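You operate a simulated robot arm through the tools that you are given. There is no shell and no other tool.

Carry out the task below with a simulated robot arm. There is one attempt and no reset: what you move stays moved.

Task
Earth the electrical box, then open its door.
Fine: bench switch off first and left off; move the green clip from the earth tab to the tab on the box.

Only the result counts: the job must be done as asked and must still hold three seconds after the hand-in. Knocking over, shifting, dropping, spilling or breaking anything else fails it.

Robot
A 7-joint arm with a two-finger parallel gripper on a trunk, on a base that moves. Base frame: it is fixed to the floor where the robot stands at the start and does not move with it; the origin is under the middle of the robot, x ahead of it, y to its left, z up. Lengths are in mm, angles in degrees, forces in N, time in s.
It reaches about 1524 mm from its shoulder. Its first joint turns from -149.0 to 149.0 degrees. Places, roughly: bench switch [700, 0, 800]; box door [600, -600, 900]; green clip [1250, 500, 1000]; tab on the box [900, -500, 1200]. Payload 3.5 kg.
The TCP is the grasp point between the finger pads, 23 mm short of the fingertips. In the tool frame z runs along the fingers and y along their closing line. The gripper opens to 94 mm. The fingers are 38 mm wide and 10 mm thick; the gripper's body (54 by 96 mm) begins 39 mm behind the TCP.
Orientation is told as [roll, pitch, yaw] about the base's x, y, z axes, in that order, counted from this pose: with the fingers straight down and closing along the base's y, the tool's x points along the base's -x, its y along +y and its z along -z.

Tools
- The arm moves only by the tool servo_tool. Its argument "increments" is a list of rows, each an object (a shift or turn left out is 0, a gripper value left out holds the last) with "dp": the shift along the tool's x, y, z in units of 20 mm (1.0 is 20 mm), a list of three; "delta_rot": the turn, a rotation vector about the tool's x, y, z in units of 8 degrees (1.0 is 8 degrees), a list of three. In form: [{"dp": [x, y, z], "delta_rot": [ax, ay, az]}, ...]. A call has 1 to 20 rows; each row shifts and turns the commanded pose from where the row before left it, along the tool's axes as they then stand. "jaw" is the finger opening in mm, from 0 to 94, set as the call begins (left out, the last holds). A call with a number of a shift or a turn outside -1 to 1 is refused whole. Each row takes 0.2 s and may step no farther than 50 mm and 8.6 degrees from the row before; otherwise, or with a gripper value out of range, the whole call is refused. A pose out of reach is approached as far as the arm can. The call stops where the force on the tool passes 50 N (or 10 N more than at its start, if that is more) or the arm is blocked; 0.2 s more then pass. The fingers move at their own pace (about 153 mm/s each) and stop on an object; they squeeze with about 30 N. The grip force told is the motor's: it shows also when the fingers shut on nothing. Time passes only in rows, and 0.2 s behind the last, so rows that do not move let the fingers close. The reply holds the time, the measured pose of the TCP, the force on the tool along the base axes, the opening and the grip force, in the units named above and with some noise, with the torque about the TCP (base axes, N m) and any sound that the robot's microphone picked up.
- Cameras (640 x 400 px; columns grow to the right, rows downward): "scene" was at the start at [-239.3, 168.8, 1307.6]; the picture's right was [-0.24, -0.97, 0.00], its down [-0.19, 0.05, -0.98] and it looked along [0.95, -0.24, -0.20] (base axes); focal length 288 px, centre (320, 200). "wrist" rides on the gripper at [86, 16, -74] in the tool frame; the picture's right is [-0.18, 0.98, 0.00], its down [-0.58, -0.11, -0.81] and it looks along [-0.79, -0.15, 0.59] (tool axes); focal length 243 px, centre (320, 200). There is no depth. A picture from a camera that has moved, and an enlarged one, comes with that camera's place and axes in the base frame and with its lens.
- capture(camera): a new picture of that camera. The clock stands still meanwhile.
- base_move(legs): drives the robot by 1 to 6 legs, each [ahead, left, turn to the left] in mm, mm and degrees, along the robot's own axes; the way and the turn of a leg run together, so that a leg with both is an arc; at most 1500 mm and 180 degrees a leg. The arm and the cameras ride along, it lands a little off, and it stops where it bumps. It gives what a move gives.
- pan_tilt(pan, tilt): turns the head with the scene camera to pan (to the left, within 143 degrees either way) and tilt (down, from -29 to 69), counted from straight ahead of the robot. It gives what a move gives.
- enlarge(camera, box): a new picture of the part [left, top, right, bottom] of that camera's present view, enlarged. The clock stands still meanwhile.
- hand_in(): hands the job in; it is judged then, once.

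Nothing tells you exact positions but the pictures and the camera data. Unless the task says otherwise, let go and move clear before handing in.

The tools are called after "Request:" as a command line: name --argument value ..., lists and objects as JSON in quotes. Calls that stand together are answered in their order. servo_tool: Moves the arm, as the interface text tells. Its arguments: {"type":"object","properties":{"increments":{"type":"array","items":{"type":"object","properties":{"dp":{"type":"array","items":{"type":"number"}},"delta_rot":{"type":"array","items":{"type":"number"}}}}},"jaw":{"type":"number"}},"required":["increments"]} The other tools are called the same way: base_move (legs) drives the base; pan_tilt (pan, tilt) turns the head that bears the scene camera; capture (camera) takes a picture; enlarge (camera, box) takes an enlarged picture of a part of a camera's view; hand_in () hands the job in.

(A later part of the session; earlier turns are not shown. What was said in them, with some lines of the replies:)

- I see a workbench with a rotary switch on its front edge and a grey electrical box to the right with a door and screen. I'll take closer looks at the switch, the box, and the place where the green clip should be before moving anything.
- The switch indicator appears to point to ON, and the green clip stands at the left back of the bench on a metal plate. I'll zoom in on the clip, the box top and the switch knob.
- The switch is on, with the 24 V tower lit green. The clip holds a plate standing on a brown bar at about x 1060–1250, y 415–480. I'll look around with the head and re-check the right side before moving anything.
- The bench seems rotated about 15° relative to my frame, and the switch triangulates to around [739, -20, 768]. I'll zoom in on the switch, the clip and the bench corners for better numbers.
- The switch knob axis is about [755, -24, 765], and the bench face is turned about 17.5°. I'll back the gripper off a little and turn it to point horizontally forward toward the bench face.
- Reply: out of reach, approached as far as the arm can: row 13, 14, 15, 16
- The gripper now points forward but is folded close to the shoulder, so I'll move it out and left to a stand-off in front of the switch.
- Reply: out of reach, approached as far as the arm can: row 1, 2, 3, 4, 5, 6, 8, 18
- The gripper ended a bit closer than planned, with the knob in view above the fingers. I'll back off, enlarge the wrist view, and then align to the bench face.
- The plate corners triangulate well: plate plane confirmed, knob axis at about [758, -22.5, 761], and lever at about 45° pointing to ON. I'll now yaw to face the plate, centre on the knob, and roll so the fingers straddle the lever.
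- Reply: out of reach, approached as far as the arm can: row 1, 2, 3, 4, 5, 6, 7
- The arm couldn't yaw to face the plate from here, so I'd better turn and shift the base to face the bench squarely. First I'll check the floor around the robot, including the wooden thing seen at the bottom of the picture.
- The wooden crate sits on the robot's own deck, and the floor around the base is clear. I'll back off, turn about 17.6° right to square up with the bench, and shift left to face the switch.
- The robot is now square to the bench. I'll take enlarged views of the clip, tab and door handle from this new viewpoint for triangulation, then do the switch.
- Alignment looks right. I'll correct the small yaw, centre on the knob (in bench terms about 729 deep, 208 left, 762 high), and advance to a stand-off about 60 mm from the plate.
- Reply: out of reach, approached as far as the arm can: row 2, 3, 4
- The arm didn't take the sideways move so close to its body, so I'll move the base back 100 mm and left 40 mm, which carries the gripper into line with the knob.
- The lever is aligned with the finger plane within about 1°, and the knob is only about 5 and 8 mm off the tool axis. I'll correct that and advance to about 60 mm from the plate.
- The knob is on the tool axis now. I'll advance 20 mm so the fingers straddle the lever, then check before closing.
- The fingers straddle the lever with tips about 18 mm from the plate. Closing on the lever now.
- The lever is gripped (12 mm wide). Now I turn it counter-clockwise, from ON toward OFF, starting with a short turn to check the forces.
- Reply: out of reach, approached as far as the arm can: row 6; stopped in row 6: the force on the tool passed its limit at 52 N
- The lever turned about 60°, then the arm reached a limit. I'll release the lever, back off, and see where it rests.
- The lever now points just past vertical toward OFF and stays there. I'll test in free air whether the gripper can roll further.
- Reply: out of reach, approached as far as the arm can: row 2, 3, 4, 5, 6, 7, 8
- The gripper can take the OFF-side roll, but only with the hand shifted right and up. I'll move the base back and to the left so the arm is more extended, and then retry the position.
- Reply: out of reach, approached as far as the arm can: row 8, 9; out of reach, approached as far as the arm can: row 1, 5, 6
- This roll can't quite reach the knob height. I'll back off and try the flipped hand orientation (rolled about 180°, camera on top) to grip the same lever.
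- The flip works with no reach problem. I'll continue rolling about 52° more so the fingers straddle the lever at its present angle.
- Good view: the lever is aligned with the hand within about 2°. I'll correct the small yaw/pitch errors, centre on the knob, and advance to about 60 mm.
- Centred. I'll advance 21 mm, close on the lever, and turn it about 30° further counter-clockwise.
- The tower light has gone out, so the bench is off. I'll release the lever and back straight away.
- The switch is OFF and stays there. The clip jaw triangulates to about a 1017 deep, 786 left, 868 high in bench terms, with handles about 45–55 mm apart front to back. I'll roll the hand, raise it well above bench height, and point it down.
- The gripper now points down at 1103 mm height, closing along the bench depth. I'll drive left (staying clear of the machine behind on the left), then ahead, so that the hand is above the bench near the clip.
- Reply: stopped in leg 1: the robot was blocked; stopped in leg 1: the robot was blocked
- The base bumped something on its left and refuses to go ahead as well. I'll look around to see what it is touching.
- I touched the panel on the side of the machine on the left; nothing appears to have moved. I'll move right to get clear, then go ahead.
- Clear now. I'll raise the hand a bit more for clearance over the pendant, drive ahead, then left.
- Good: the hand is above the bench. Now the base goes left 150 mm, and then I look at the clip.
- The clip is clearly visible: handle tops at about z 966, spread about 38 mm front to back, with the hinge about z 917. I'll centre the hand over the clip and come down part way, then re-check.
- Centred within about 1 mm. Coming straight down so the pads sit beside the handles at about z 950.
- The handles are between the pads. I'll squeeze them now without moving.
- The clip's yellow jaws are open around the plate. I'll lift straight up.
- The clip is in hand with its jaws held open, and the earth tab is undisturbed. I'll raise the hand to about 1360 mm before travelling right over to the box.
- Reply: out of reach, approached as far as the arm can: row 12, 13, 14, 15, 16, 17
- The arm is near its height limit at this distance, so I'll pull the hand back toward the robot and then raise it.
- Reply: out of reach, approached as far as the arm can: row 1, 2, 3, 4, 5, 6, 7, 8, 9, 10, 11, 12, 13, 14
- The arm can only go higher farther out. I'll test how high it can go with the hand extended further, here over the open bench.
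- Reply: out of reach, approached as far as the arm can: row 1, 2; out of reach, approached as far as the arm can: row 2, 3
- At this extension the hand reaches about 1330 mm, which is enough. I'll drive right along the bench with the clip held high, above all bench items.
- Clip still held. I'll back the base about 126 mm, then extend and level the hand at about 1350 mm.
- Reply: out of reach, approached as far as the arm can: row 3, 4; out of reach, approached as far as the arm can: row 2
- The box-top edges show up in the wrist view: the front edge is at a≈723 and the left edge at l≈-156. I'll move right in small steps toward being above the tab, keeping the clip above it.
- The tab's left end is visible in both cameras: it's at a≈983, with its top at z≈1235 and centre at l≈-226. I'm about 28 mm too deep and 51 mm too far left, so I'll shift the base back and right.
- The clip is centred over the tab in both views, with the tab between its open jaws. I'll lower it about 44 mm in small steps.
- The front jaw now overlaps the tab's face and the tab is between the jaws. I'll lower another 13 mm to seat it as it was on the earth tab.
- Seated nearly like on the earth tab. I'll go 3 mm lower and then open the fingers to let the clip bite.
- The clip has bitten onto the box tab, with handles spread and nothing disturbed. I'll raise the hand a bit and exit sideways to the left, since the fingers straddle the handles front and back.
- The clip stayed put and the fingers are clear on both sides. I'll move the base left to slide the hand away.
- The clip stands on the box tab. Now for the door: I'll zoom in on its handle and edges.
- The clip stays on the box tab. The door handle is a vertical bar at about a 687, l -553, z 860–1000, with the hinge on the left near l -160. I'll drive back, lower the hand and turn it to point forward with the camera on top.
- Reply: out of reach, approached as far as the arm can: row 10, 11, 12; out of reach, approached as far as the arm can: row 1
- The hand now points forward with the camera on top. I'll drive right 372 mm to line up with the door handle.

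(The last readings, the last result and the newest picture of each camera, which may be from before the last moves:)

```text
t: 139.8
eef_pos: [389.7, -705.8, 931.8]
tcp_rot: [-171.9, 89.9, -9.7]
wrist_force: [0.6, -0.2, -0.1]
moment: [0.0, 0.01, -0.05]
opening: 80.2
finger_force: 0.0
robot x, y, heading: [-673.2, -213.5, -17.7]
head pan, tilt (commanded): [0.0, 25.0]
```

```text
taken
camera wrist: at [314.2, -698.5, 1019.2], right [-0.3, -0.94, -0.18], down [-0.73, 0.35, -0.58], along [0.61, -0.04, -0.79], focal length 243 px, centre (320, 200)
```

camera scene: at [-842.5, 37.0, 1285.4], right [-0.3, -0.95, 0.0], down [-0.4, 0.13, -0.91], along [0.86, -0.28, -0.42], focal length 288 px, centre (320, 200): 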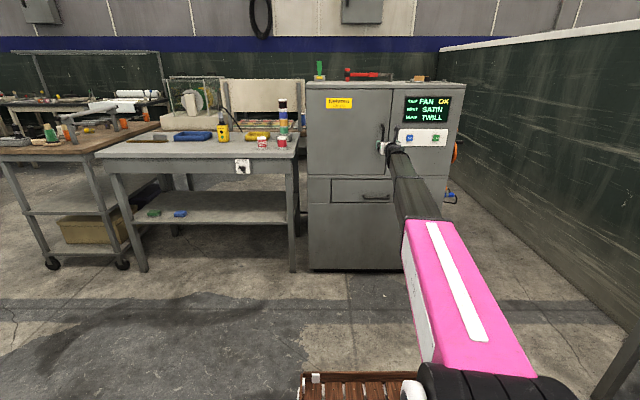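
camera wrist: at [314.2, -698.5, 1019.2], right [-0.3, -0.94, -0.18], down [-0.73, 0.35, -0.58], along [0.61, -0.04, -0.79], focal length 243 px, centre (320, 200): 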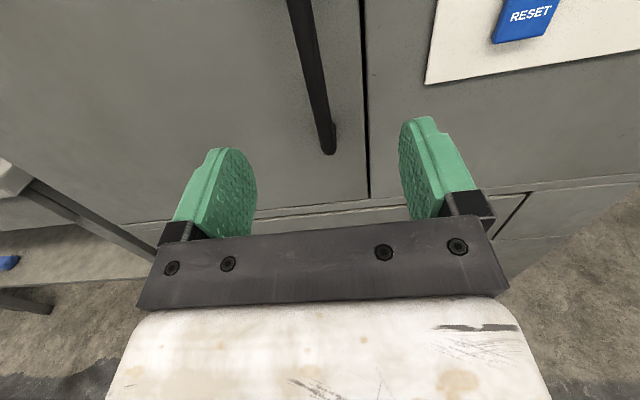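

The bar is nearly centred, about 5 mm left of my axis. I'll correct that, narrow the opening to 50 mm and advance 80 mm.

Request:
servo_tool --increments '[{"dp": [0, -0.25, 0]}, {"dp": [0, 0, 1]}, {"dp": [0, 0, 1]}, {"dp": [0, 0, 1]}, {"dp": [0, 0, 1]}, {"dp": [0, 0, 0]}]' --jaw 50

Request:
capture --camera "wrist"

Request:
enlarge --camera "scene" --box '[350, 110, 430, 160]'

```text
t: 141.2
eef_pos: [468.2, -725.3, 932.5]
tcp_rot: [-172.7, 89.9, -10.2]
wrist_force: [-0.5, 0.3, -0.5]
moment: [0.01, -0.01, -0.02]
opening: 50.1
finger_force: 0.0
robot x, y, heading: [-677.3, -214.1, -17.6]
head pan, tilt (commanded): [0.0, 25.0]
```

```text
taken
camera wrist: at [392.4, -717.7, 1019.8], right [-0.3, -0.94, -0.18], down [-0.73, 0.35, -0.58], along [0.61, -0.04, -0.79], focal length 243 px, centre (320, 200)
```

wrist: 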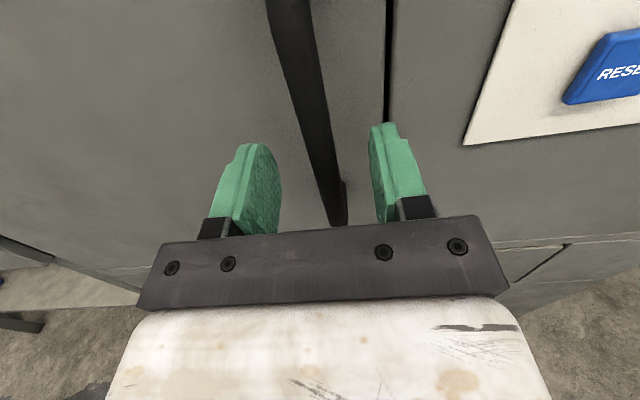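

```text
8.00 times, centred on (390, 135) of scene
camera zoom: at [-842.5, 37.0, 1285.4], right [-0.3, -0.95, 0.0], down [-0.4, 0.13, -0.91], along [0.86, -0.28, -0.42], focal length 2307 px, centre (-240, 720)
```

zoom: 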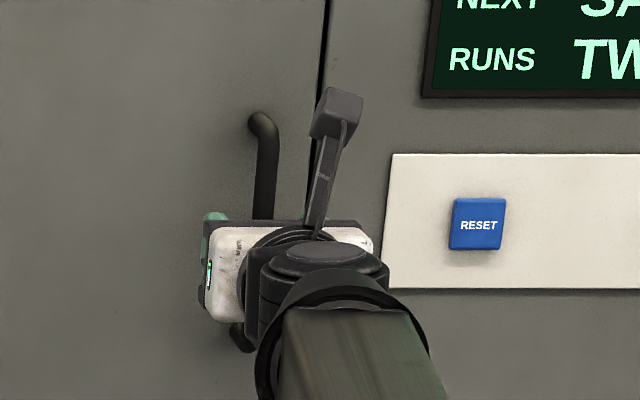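

On axis. I'll advance 22 mm so the bar is between the pads, then close.

Request:
servo_tool --increments '[{"dp": [0, 0, 0.55]}, {"dp": [0, 0, 0.55]}, {"dp": [0, 0, 0]}]'

Request:
capture --camera "wrist"

```text
t: 142.0
eef_pos: [488.6, -732.5, 932.2]
tcp_rot: [-172.7, 89.8, -10.3]
wrist_force: [-0.1, 0.0, 0.0]
moment: [0.01, 0.02, 0.04]
opening: 50.1
finger_force: 0.0
robot x, y, heading: [-673.8, -217.7, -17.5]
head pan, tilt (commanded): [0.0, 25.0]
```

```text
taken
camera wrist: at [412.8, -724.4, 1020.1], right [-0.3, -0.94, -0.18], down [-0.73, 0.35, -0.58], along [0.61, -0.04, -0.79], focal length 243 px, centre (320, 200)
```

wrist: 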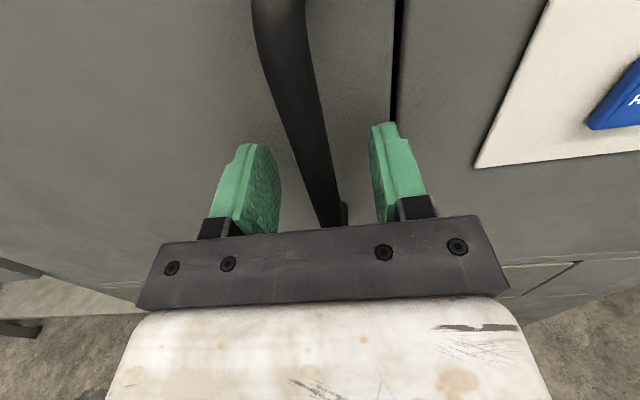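

Request:
servo_tool --increments '[{"dp": [0, 0, 0]}, {"dp": [0, 0, 0]}, {"dp": [0, 0, 0]}, {"dp": [0, 0, 0]}]' --jaw 0

Request:
capture --camera "wrist"

```text
t: 143.0
eef_pos: [487.2, -732.4, 932.5]
tcp_rot: [-172.4, 89.8, -10.1]
wrist_force: [-3.6, -8.8, 0.1]
moment: [-0.12, 0.04, 0.02]
opening: 13.8
finger_force: 45.0
robot x, y, heading: [-676.3, -217.8, -17.9]
head pan, tilt (commanded): [0.0, 25.0]
```

```text
taken
camera wrist: at [412.3, -725.5, 1020.1], right [-0.3, -0.94, -0.18], down [-0.73, 0.35, -0.58], along [0.61, -0.04, -0.79], focal length 243 px, centre (320, 200)
```

wrist: 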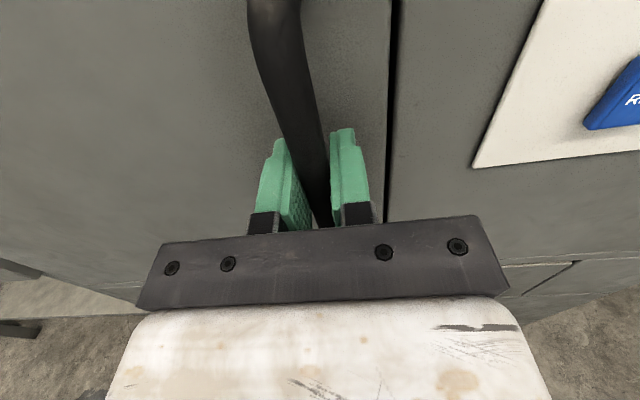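

The bar is gripped (14 mm). I'll start pulling the door gently along its arc and check for resistance.

Request:
servo_tool --increments '[{"dp": [0, -0.1, -0.85]}, {"dp": [0, -0.14, -0.85]}, {"dp": [0, 0, 0]}]'

Request:
capture --camera "wrist"

```text
t: 143.8
eef_pos: [456.0, -718.0, 931.9]
tcp_rot: [-164.3, 89.8, -2.1]
wrist_force: [-8.4, -15.8, -0.1]
moment: [-0.04, 0.03, 0.19]
opening: 13.7
finger_force: 45.0
robot x, y, heading: [-673.7, -219.0, -17.6]
head pan, tilt (commanded): [0.0, 25.0]
```

```text
taken
camera wrist: at [381.3, -710.7, 1020.1], right [-0.3, -0.94, -0.19], down [-0.73, 0.35, -0.58], along [0.61, -0.04, -0.79], focal length 243 px, centre (320, 200)
```

wrist: 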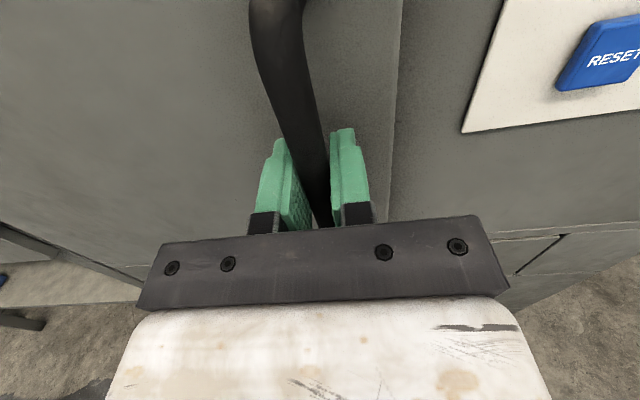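

The door is opening freely with a small sideways load. I'll continue along the arc with slightly less sideways shift.

Request:
servo_tool --increments '[{"dp": [0, -0.1, -0.83]}, {"dp": [0, -0.15, -0.83]}, {"dp": [0, -0.2, -0.83]}, {"dp": [0, -0.23, -0.83]}, {"dp": [0, 0, 0]}]'

Request:
capture --camera "wrist"

Request:
capture --camera "scene"

```text
t: 145.0
eef_pos: [400.0, -681.9, 933.1]
tcp_rot: [-167.1, 89.7, -4.6]
wrist_force: [5.8, 8.4, 10.8]
moment: [0.39, -0.07, 0.13]
opening: 13.6
finger_force: 45.4
robot x, y, heading: [-674.1, -216.4, -17.8]
head pan, tilt (commanded): [0.0, 25.0]
```

```text
taken
camera wrist: at [323.7, -674.3, 1020.1], right [-0.29, -0.94, -0.18], down [-0.73, 0.34, -0.58], along [0.61, -0.04, -0.79], focal length 243 px, centre (320, 200)
```

wrist: 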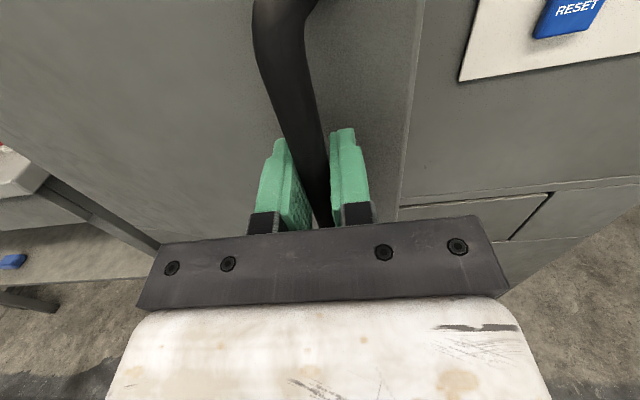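

```text
taken
camera scene: at [-842.6, 37.4, 1285.3], right [-0.3, -0.95, 0.0], down [-0.4, 0.13, -0.91], along [0.86, -0.28, -0.42], focal length 288 px, centre (320, 200)
```

scene: 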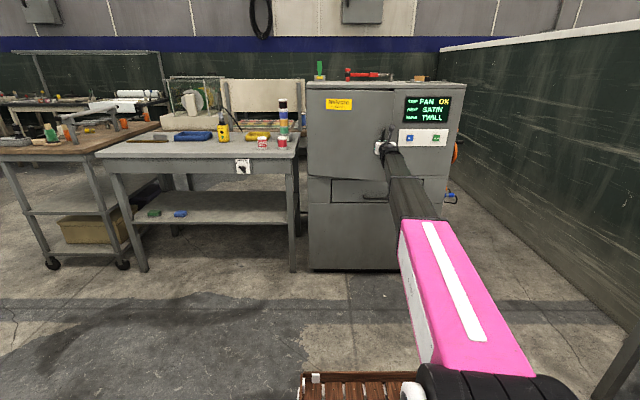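

The door is opening nicely and the clip is still upright on top. I'll continue the arc toward about 30°.

Request:
servo_tool --increments '[{"dp": [0, -0.4, -0.93]}, {"dp": [0, -0.46, -0.92]}, {"dp": [0, -0.51, -0.91]}, {"dp": [0, -0.57, -0.89]}, {"dp": [0, -0.6, -0.88]}, {"dp": [0, 0, 0]}]'

Request:
capture --camera "wrist"

```text
t: 146.4
eef_pos: [327.6, -608.6, 933.1]
tcp_rot: [-177.3, 89.7, -14.9]
wrist_force: [8.5, 7.1, 29.4]
moment: [1.13, -0.09, 0.06]
opening: 13.8
finger_force: 44.5
robot x, y, heading: [-675.5, -213.6, -17.6]
head pan, tilt (commanded): [0.0, 25.0]
```

```text
taken
camera wrist: at [251.2, -600.1, 1019.6], right [-0.3, -0.94, -0.18], down [-0.73, 0.35, -0.59], along [0.61, -0.04, -0.79], focal length 243 px, centre (320, 200)
```

wrist: 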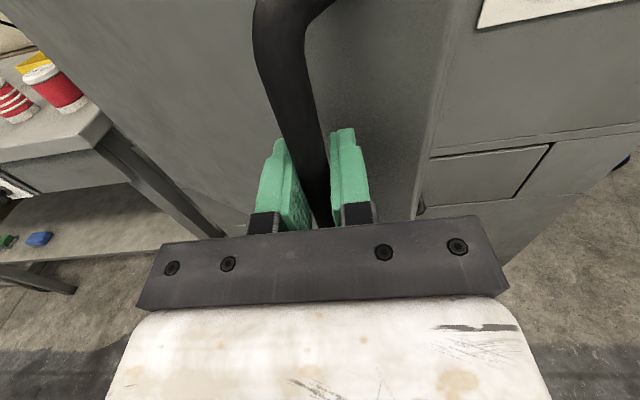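

The door is at about 30°. A vertical load of 29 N has built up from a tiny drift, so I'll ease up about 1.5 mm and check that it drops before continuing.

Request:
servo_tool --increments '[{"dp": [0.08, 0, 0]}, {"dp": [0, 0, 0]}]'

```text
t: 147.0
eef_pos: [327.6, -609.1, 933.0]
tcp_rot: [-177.5, 89.8, -15.2]
wrist_force: [6.7, 3.7, 8.3]
moment: [0.89, -0.26, -0.05]
opening: 13.7
finger_force: 45.3
robot x, y, heading: [-675.2, -217.1, -17.5]
head pan, tilt (commanded): [0.0, 25.0]
```

Request:
servo_tool --increments '[{"dp": [0.03, -0.621, -0.823]}, {"dp": [0.02, -0.663, -0.79]}, {"dp": [0.02, -0.704, -0.754]}, {"dp": [0.02, -0.742, -0.716]}, {"dp": [0.02, -0.779, -0.676]}, {"dp": [0, 0, 0]}]'

Request:
capture --camera "wrist"

Request:
capture --camera "scene"

```text
t: 148.4
eef_pos: [277.9, -524.2, 933.4]
tcp_rot: [-91.7, 89.8, 71.0]
wrist_force: [-19.7, -8.8, -37.0]
moment: [1.04, 0.02, 0.05]
opening: 13.8
finger_force: 44.7
out of reach, approached as far as the arm can: row 5
robot x, y, heading: [-673.9, -215.4, -18.1]
head pan, tilt (commanded): [0.0, 25.0]
```

```text
taken
camera wrist: at [202.6, -517.6, 1020.4], right [-0.29, -0.94, -0.19], down [-0.74, 0.35, -0.58], along [0.61, -0.03, -0.79], focal length 243 px, centre (320, 200)
```

wrist: 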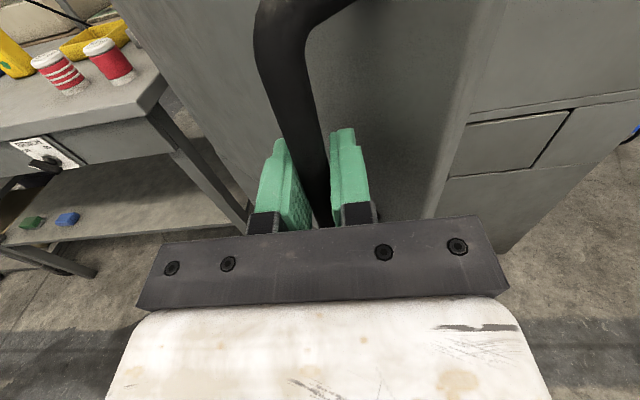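

```text
taken
camera scene: at [-842.0, 36.3, 1285.6], right [-0.3, -0.95, 0.0], down [-0.4, 0.13, -0.91], along [0.86, -0.28, -0.42], focal length 288 px, centre (320, 200)
```

scene: 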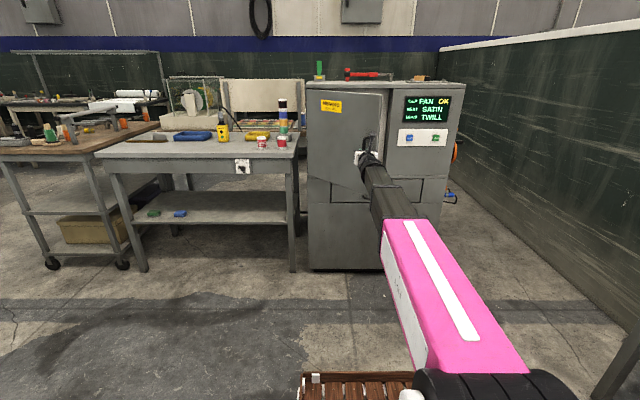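

The door is about 44° open, but the arm is at a limit for going further left this way. I'll ease the vertical load, open the fingers just enough to release the bar, and back straight out.

Request:
servo_tool --increments '[{"dp": [-0.07, 0, 0]}, {"dp": [0, 0, 0]}]'

Request:
servo_tool --increments '[{"dp": [0, 0, 0]}, {"dp": [0, 0, 0]}, {"dp": [0, 0, 0]}]' --jaw 28

Request:
capture --camera "wrist"

```text
t: 149.0
eef_pos: [277.8, -525.2, 931.8]
tcp_rot: [-141.1, 89.9, 21.4]
wrist_force: [-27.1, -10.8, -27.1]
moment: [1.41, 0.69, 0.17]
opening: 13.5
finger_force: 45.1
robot x, y, heading: [-673.3, -219.1, -17.7]
head pan, tilt (commanded): [0.0, 25.0]
```

```text
t: 149.8
eef_pos: [278.7, -523.3, 933.8]
tcp_rot: [-176.6, 89.7, -14.1]
wrist_force: [0.1, 0.3, 0.1]
moment: [-0.01, 0.0, 0.0]
opening: 27.9
finger_force: 0.0
robot x, y, heading: [-675.7, -219.2, -17.8]
head pan, tilt (commanded): [0.0, 25.0]
```

```text
taken
camera wrist: at [203.5, -516.3, 1020.9], right [-0.3, -0.94, -0.18], down [-0.73, 0.35, -0.59], along [0.61, -0.04, -0.79], focal length 243 px, centre (320, 200)
```

wrist: 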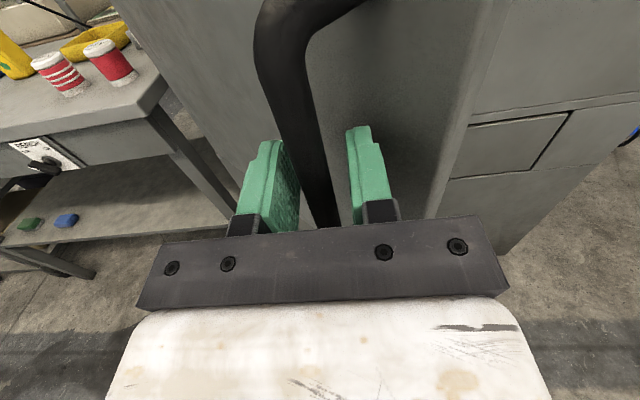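

Released with no load. I'll back the base straight out 200 mm to withdraw the fingers from the bar.

Request:
base_move --legs '[[-80, 0, 0], [-150, 0, 0]]'

Request:
capture --camera "scene"

Request:
capture --camera "wrist"

```text
t: 151.8
eef_pos: [60.7, -454.3, 933.5]
tcp_rot: [-173.9, 89.8, -11.5]
wrist_force: [-0.3, -0.7, -0.8]
moment: [-0.02, 0.01, 0.01]
opening: 28.1
finger_force: 0.1
robot x, y, heading: [-891.0, -145.2, -17.7]
head pan, tilt (commanded): [0.0, 25.0]
```

```text
taken
camera scene: at [-1061.7, 107.0, 1285.4], right [-0.3, -0.95, 0.0], down [-0.4, 0.13, -0.91], along [0.86, -0.28, -0.42], focal length 288 px, centre (320, 200)
```

scene: 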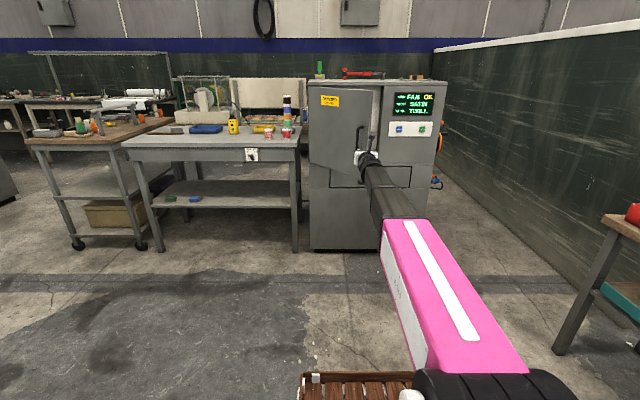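

```text
taken
camera wrist: at [-15.7, -445.8, 1020.7], right [-0.3, -0.94, -0.18], down [-0.73, 0.35, -0.58], along [0.61, -0.04, -0.79], focal length 243 px, centre (320, 200)
```

wrist: 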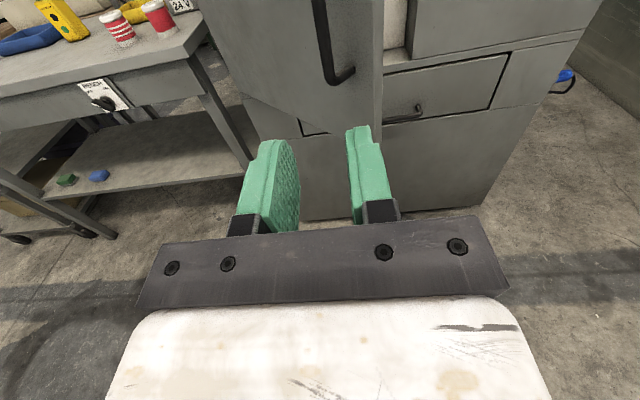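

The door stays at about 44°. I'll now push it further open from its free edge: close the fingers, shift the base left, and reach the hand right, around the door's edge.

Request:
base_move --legs '[[0, 250, 0]]'

Request:
servo_tool --increments '[{"dp": [0, 1, 0]}, {"dp": [0, 1, 0]}, {"dp": [0, 1, 0]}, {"dp": [0, 1, 0]}, {"dp": [0, 1, 0]}, {"dp": [0, 1, 0]}, {"dp": [0, 1, 0]}, {"dp": [0, 1, 0]}, {"dp": [0, 1, 0]}, {"dp": [0, 1, 0]}, {"dp": [0, 1, 0]}, {"dp": [0, 1, 0]}, {"dp": [0, 1, 0]}, {"dp": [0, 1, 0]}, {"dp": [0, 1, 0]}, {"dp": [0, 1, 0]}, {"dp": [0, 1, 0]}, {"dp": [0, 1, 0]}, {"dp": [0, 0, 0]}]' --jaw 0

Request:
capture --camera "scene"

Request:
capture --camera "wrist"

```text
t: 153.6
eef_pos: [136.1, -212.8, 933.0]
tcp_rot: [-173.5, 89.7, -11.2]
wrist_force: [-0.2, -0.9, -0.7]
moment: [0.01, 0.01, 0.02]
opening: 28.1
finger_force: 0.0
robot x, y, heading: [-818.1, 94.3, -17.5]
head pan, tilt (commanded): [0.0, 25.0]
```

```text
t: 157.6
eef_pos: [30.7, -551.3, 932.3]
tcp_rot: [-173.1, 89.8, -10.5]
wrist_force: [0.2, 0.8, 0.4]
moment: [0.02, -0.05, -0.02]
opening: 0.1
finger_force: 30.5
out of reach, approached as far as the arm can: row 1
robot x, y, heading: [-817.1, 90.7, -17.8]
head pan, tilt (commanded): [0.0, 25.0]
```

```text
taken
camera scene: at [-984.9, 347.6, 1285.4], right [-0.3, -0.95, 0.0], down [-0.4, 0.13, -0.91], along [0.86, -0.28, -0.42], focal length 288 px, centre (320, 200)
```

scene: 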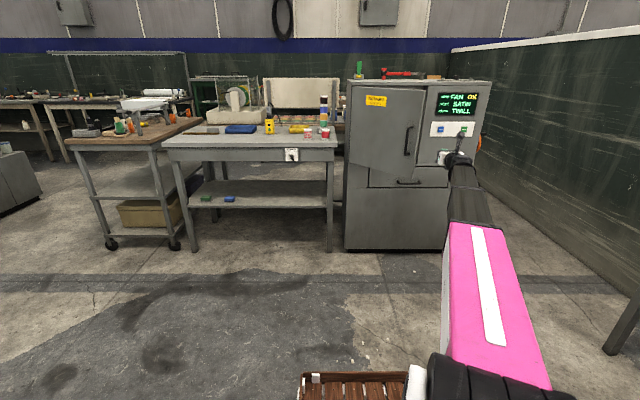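

```text
taken
camera wrist: at [-45.4, -543.1, 1020.1], right [-0.3, -0.94, -0.18], down [-0.73, 0.35, -0.58], along [0.61, -0.04, -0.79], focal length 243 px, centre (320, 200)
```

wrist: 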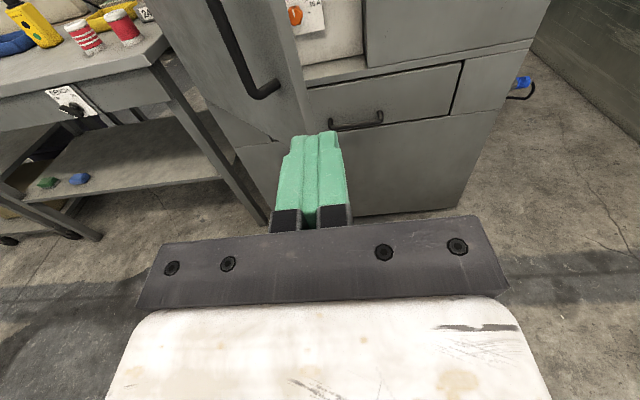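

The hand is right of the door's free edge. I'll shift it 14 mm more to the right and drive ahead so the fingers pass just beyond the edge.

Request:
servo_tool --increments '[{"dp": [0, 0.7, 0]}, {"dp": [0, 0, 0]}]'

Request:
base_move --legs '[[240, 0, 0]]'

Request:
capture --camera "wrist"

Request:
capture --camera "scene"

```text
t: 158.2
eef_pos: [26.6, -562.7, 933.1]
tcp_rot: [-173.2, 89.8, -10.8]
wrist_force: [0.2, 0.4, 0.0]
moment: [0.0, 0.02, -0.04]
opening: 0.0
finger_force: 30.1
robot x, y, heading: [-815.2, 90.8, -17.8]
head pan, tilt (commanded): [0.0, 25.0]
```

```text
t: 160.0
eef_pos: [254.6, -637.5, 932.8]
tcp_rot: [-172.6, 89.7, -10.3]
wrist_force: [0.3, -1.0, -0.7]
moment: [0.01, -0.01, 0.0]
opening: 0.2
finger_force: 29.9
robot x, y, heading: [-590.1, 17.8, -17.4]
head pan, tilt (commanded): [0.0, 25.0]
```

```text
taken
camera wrist: at [179.1, -630.3, 1020.4], right [-0.3, -0.94, -0.18], down [-0.73, 0.35, -0.58], along [0.61, -0.04, -0.79], focal length 243 px, centre (320, 200)
```

wrist: 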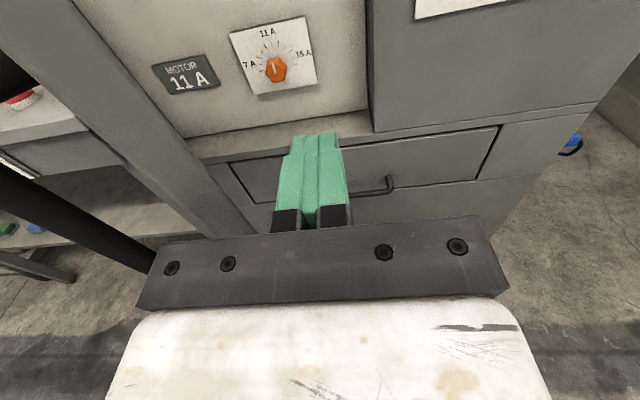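

```text
taken
camera scene: at [-755.3, 274.3, 1285.4], right [-0.31, -0.95, 0.0], down [-0.4, 0.13, -0.91], along [0.86, -0.28, -0.42], focal length 288 px, centre (320, 200)
```

scene: 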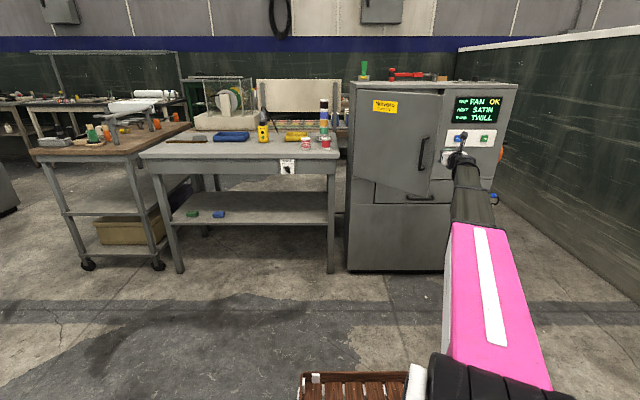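

I can see inside the box; the fingers are just right of the door's inner edge. I'll now push the edge left along its arc.

Request:
servo_tool --increments '[{"dp": [0, -0.8, 0.15]}, {"dp": [0, -0.75, 0.12]}, {"dp": [0, -0.9, -0.7]}, {"dp": [0, -0.9, -0.7]}, {"dp": [0, -0.7, -0.6]}, {"dp": [0, -0.7, -0.6]}, {"dp": [0, -0.75, -0.55]}, {"dp": [0, -0.75, -0.55]}, {"dp": [0, 0, 0]}]'

Request:
capture --camera "wrist"

Request:
capture --camera "scene"

```text
t: 162.0
eef_pos: [226.4, -499.1, 933.1]
tcp_rot: [-172.1, 89.7, -9.7]
wrist_force: [-0.4, 0.6, 0.8]
moment: [0.02, -0.01, -0.01]
opening: 0.0
finger_force: 29.8
robot x, y, heading: [-587.8, 20.9, -18.1]
head pan, tilt (commanded): [0.0, 25.0]
```

```text
taken
camera wrist: at [151.6, -490.7, 1020.5], right [-0.3, -0.94, -0.18], down [-0.73, 0.35, -0.58], along [0.61, -0.04, -0.79], focal length 243 px, centre (320, 200)
```

wrist: 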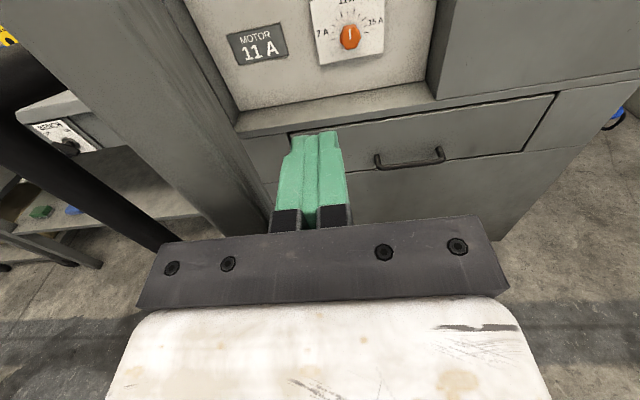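

```text
taken
camera scene: at [-755.3, 274.3, 1285.4], right [-0.31, -0.95, 0.0], down [-0.4, 0.13, -0.91], along [0.86, -0.28, -0.42], focal length 288 px, centre (320, 200)
```

scene: 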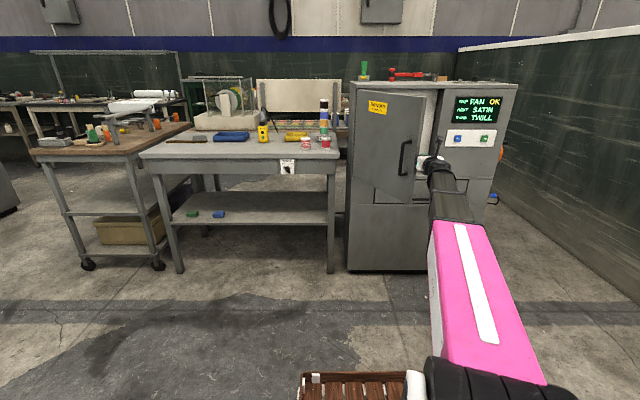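

The door swings freely and is now near 60°. Continuing the push to about 80–85°.

Request:
servo_tool --increments '[{"dp": [0, -0.8, -0.475]}, {"dp": [0, -0.8, -0.475]}, {"dp": [0, -0.85, -0.4]}, {"dp": [0, -0.85, -0.4]}, {"dp": [0, -0.88, -0.33]}, {"dp": [0, -0.88, -0.33]}, {"dp": [0, -0.9, -0.275]}, {"dp": [0, -0.9, -0.275]}, {"dp": [0, 0, 0]}]'

Request:
capture --camera "wrist"

Request:
capture --camera "scene"

```text
t: 164.0
eef_pos: [211.2, -348.6, 932.8]
tcp_rot: [-172.6, 89.8, -10.3]
wrist_force: [-0.2, 0.1, -0.6]
moment: [-0.02, 0.0, 0.0]
opening: 0.0
finger_force: 29.7
robot x, y, heading: [-591.2, 21.7, -17.8]
head pan, tilt (commanded): [0.0, 25.0]
```

```text
taken
camera wrist: at [136.6, -341.3, 1019.9], right [-0.3, -0.94, -0.18], down [-0.73, 0.35, -0.58], along [0.61, -0.04, -0.79], focal length 243 px, centre (320, 200)
```

wrist: 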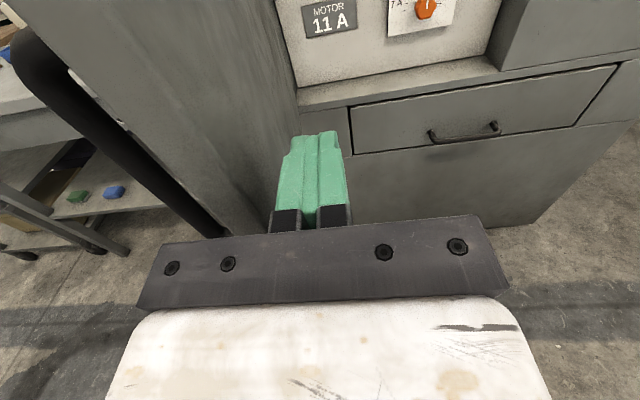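

```text
taken
camera scene: at [-755.4, 274.3, 1285.4], right [-0.31, -0.95, 0.0], down [-0.4, 0.13, -0.91], along [0.86, -0.28, -0.42], focal length 288 px, centre (320, 200)
```

scene: 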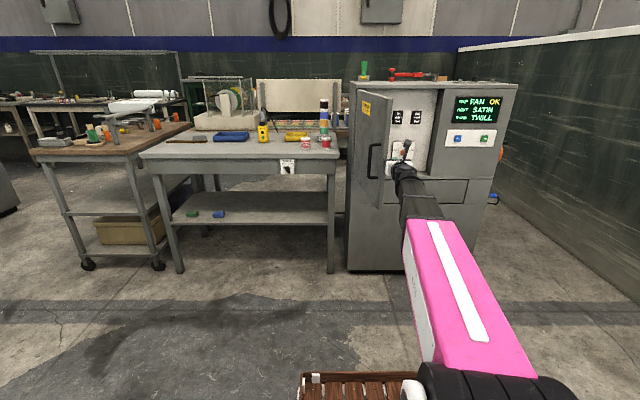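

The door is at about 78°. I'll nudge it a little further to nearly 90°, then move the hand away to the right.

Request:
servo_tool --increments '[{"dp": [0, -0.92, -0.17]}, {"dp": [0, -0.92, -0.15]}, {"dp": [0, -0.6, 0]}, {"dp": [0, 0, 0]}]'

Request:
capture --camera "wrist"

Request:
capture --camera "scene"

```text
t: 165.0
eef_pos: [220.5, -301.7, 932.2]
tcp_rot: [-171.4, 89.8, -9.1]
wrist_force: [-0.2, 0.3, -0.5]
moment: [0.0, 0.0, 0.01]
opening: 0.0
finger_force: 30.4
robot x, y, heading: [-590.0, 19.1, -18.2]
head pan, tilt (commanded): [0.0, 25.0]
```

```text
taken
camera wrist: at [144.8, -293.2, 1019.7], right [-0.3, -0.94, -0.18], down [-0.73, 0.35, -0.58], along [0.61, -0.04, -0.79], focal length 243 px, centre (320, 200)
```

wrist: 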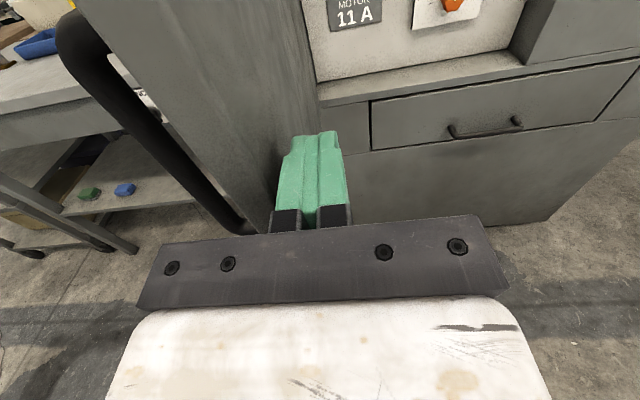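

```text
taken
camera scene: at [-755.3, 274.4, 1285.4], right [-0.31, -0.95, 0.0], down [-0.4, 0.13, -0.91], along [0.86, -0.28, -0.42], focal length 288 px, centre (320, 200)
```

scene: 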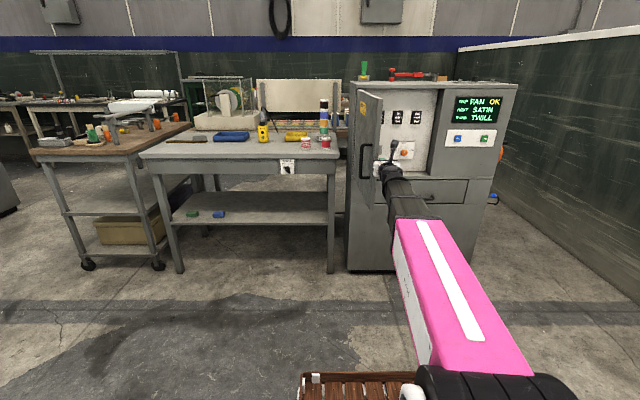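

The door is open nearly 90°. I'll move the hand right, off the door, then back the robot away and check everything.

Request:
servo_tool --increments '[{"dp": [0, 0.8, 0]}, {"dp": [0, 0.8, 0]}, {"dp": [0, 0.8, 0]}, {"dp": [0, 0, 0]}]'

Request:
base_move --legs '[[-300, 0, 0]]'

Request:
capture --camera "scene"

Request:
enlarge --camera "scene" --box '[320, 60, 500, 240]'

Request:
enlarge --camera "scene" --box '[160, 100, 352, 220]'

Request:
enlarge --camera "scene" --box '[340, 55, 468, 95]'

```text
t: 166.0
eef_pos: [206.1, -346.3, 931.6]
tcp_rot: [-171.4, 89.8, -9.2]
wrist_force: [0.1, 0.5, -0.7]
moment: [0.02, 0.01, 0.02]
opening: 0.0
finger_force: 29.5
robot x, y, heading: [-588.7, 18.5, -17.7]
head pan, tilt (commanded): [0.0, 25.0]
```

```text
t: 168.1
eef_pos: [-82.3, -254.3, 931.6]
tcp_rot: [-172.7, 89.8, -10.4]
wrist_force: [1.0, 0.6, 0.3]
moment: [-0.02, 0.0, 0.01]
opening: 0.0
finger_force: 29.8
robot x, y, heading: [-871.0, 112.8, -17.7]
head pan, tilt (commanded): [0.0, 25.0]
```

```text
taken
camera scene: at [-1042.7, 366.5, 1285.4], right [-0.31, -0.95, 0.0], down [-0.4, 0.13, -0.91], along [0.86, -0.28, -0.42], focal length 288 px, centre (320, 200)
```

scene: 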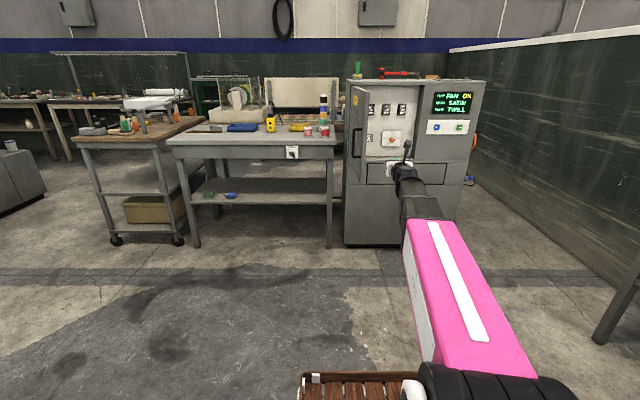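

```text
2.22 times, centred on (410, 150) of scene
camera zoom: at [-1042.7, 366.5, 1285.4], right [-0.31, -0.95, 0.0], down [-0.4, 0.13, -0.91], along [0.86, -0.28, -0.42], focal length 641 px, centre (120, 311)
```

zoom: 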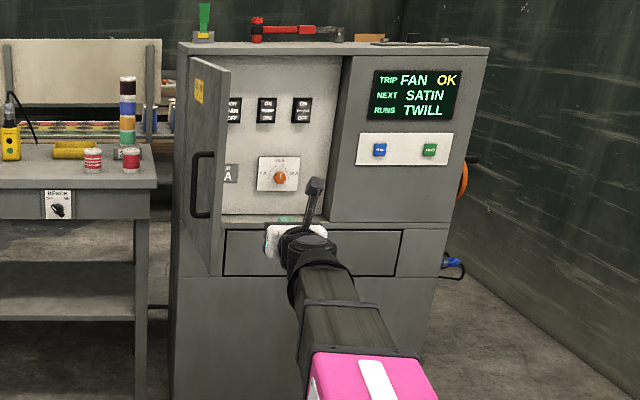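

```text
3.33 times, centred on (256, 160) of scene
camera zoom: at [-1042.7, 366.5, 1285.4], right [-0.31, -0.95, 0.0], down [-0.4, 0.13, -0.91], along [0.86, -0.28, -0.42], focal length 961 px, centre (533, 333)
```

zoom: 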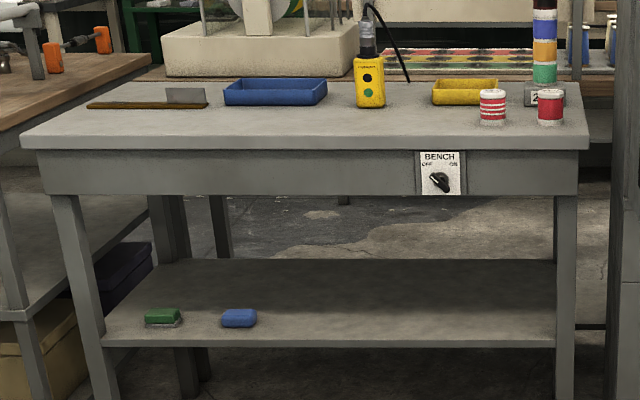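

```text
5.00 times, centred on (404, 75) of scene
camera zoom: at [-1042.7, 366.5, 1285.4], right [-0.31, -0.95, 0.0], down [-0.4, 0.13, -0.91], along [0.86, -0.28, -0.42], focal length 1442 px, centre (-100, 825)
```

zoom: 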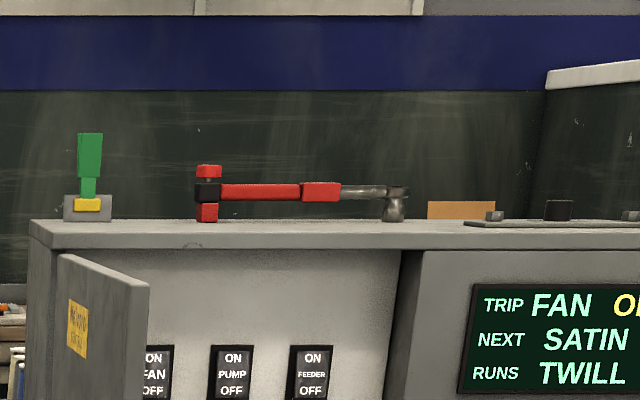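

Request:
enlarge --camera "scene" --box '[276, 140, 308, 164]'

Request:
pan_tilt --pan 75 --tilt 25

Request:
capture --camera "scene"

```text
16.00 times, centred on (292, 152) of scene
camera zoom: at [-1042.7, 366.5, 1285.4], right [-0.31, -0.95, 0.0], down [-0.4, 0.13, -0.91], along [0.86, -0.28, -0.42], focal length 4615 px, centre (768, 968)
```

zoom: 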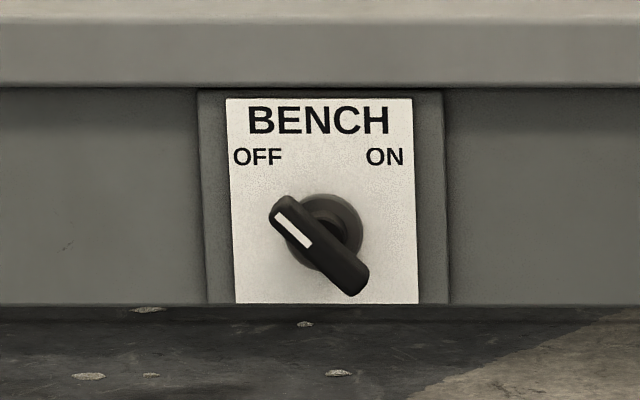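

```text
t: 169.5
eef_pos: [-81.3, -255.0, 932.3]
tcp_rot: [-172.6, 89.8, -10.0]
wrist_force: [-0.2, 0.4, -0.3]
moment: [0.01, -0.01, 0.03]
opening: 0.0
finger_force: 29.5
robot x, y, heading: [-874.7, 113.0, -17.8]
head pan, tilt (commanded): [75.0, 25.0]
```

```text
taken
camera scene: at [-1080.6, 472.0, 1285.4], right [0.84, -0.54, 0.0], down [-0.23, -0.36, -0.91], along [0.49, 0.76, -0.42], focal length 288 px, centre (320, 200)
```

scene: 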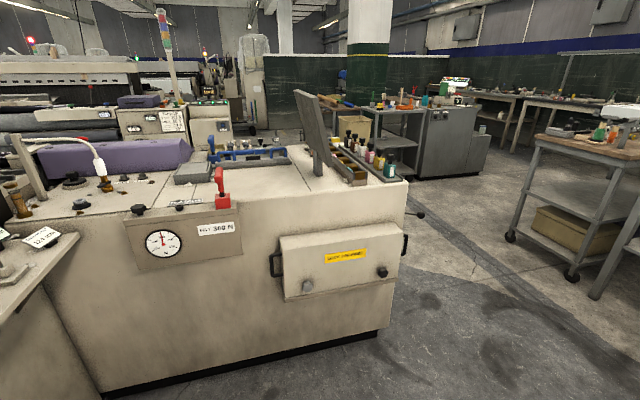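

The switch points to OFF and the tower light is out. The green clip sits on the box tab, and the door stands wide open with the gripper well clear. The bench items and the machine I brushed look undisturbed, so I'm handing in.

Request:
hand_in

```text
The job is handed in.
```

The box is earthed and its door is open, and I've handed the job in. I don't have the judged result.

- **Bench switch:** I turned it off first and it is still off. The 24 V tower light went out and stayed out.
- **Green clip:** I moved it from the earth tab to the tab on the box. It stood firmly on that tab in the last pictures.
- **Door:** it is open about 80 to 90 degrees and stayed put when I let go. The gripper is empty and well clear of it.

While driving to the clip, the robot's base bumped the panel on the machine to the left. I backed off straight away. Nothing on that machine, the bench or the box top looked moved or knocked over in the pictures afterwards.
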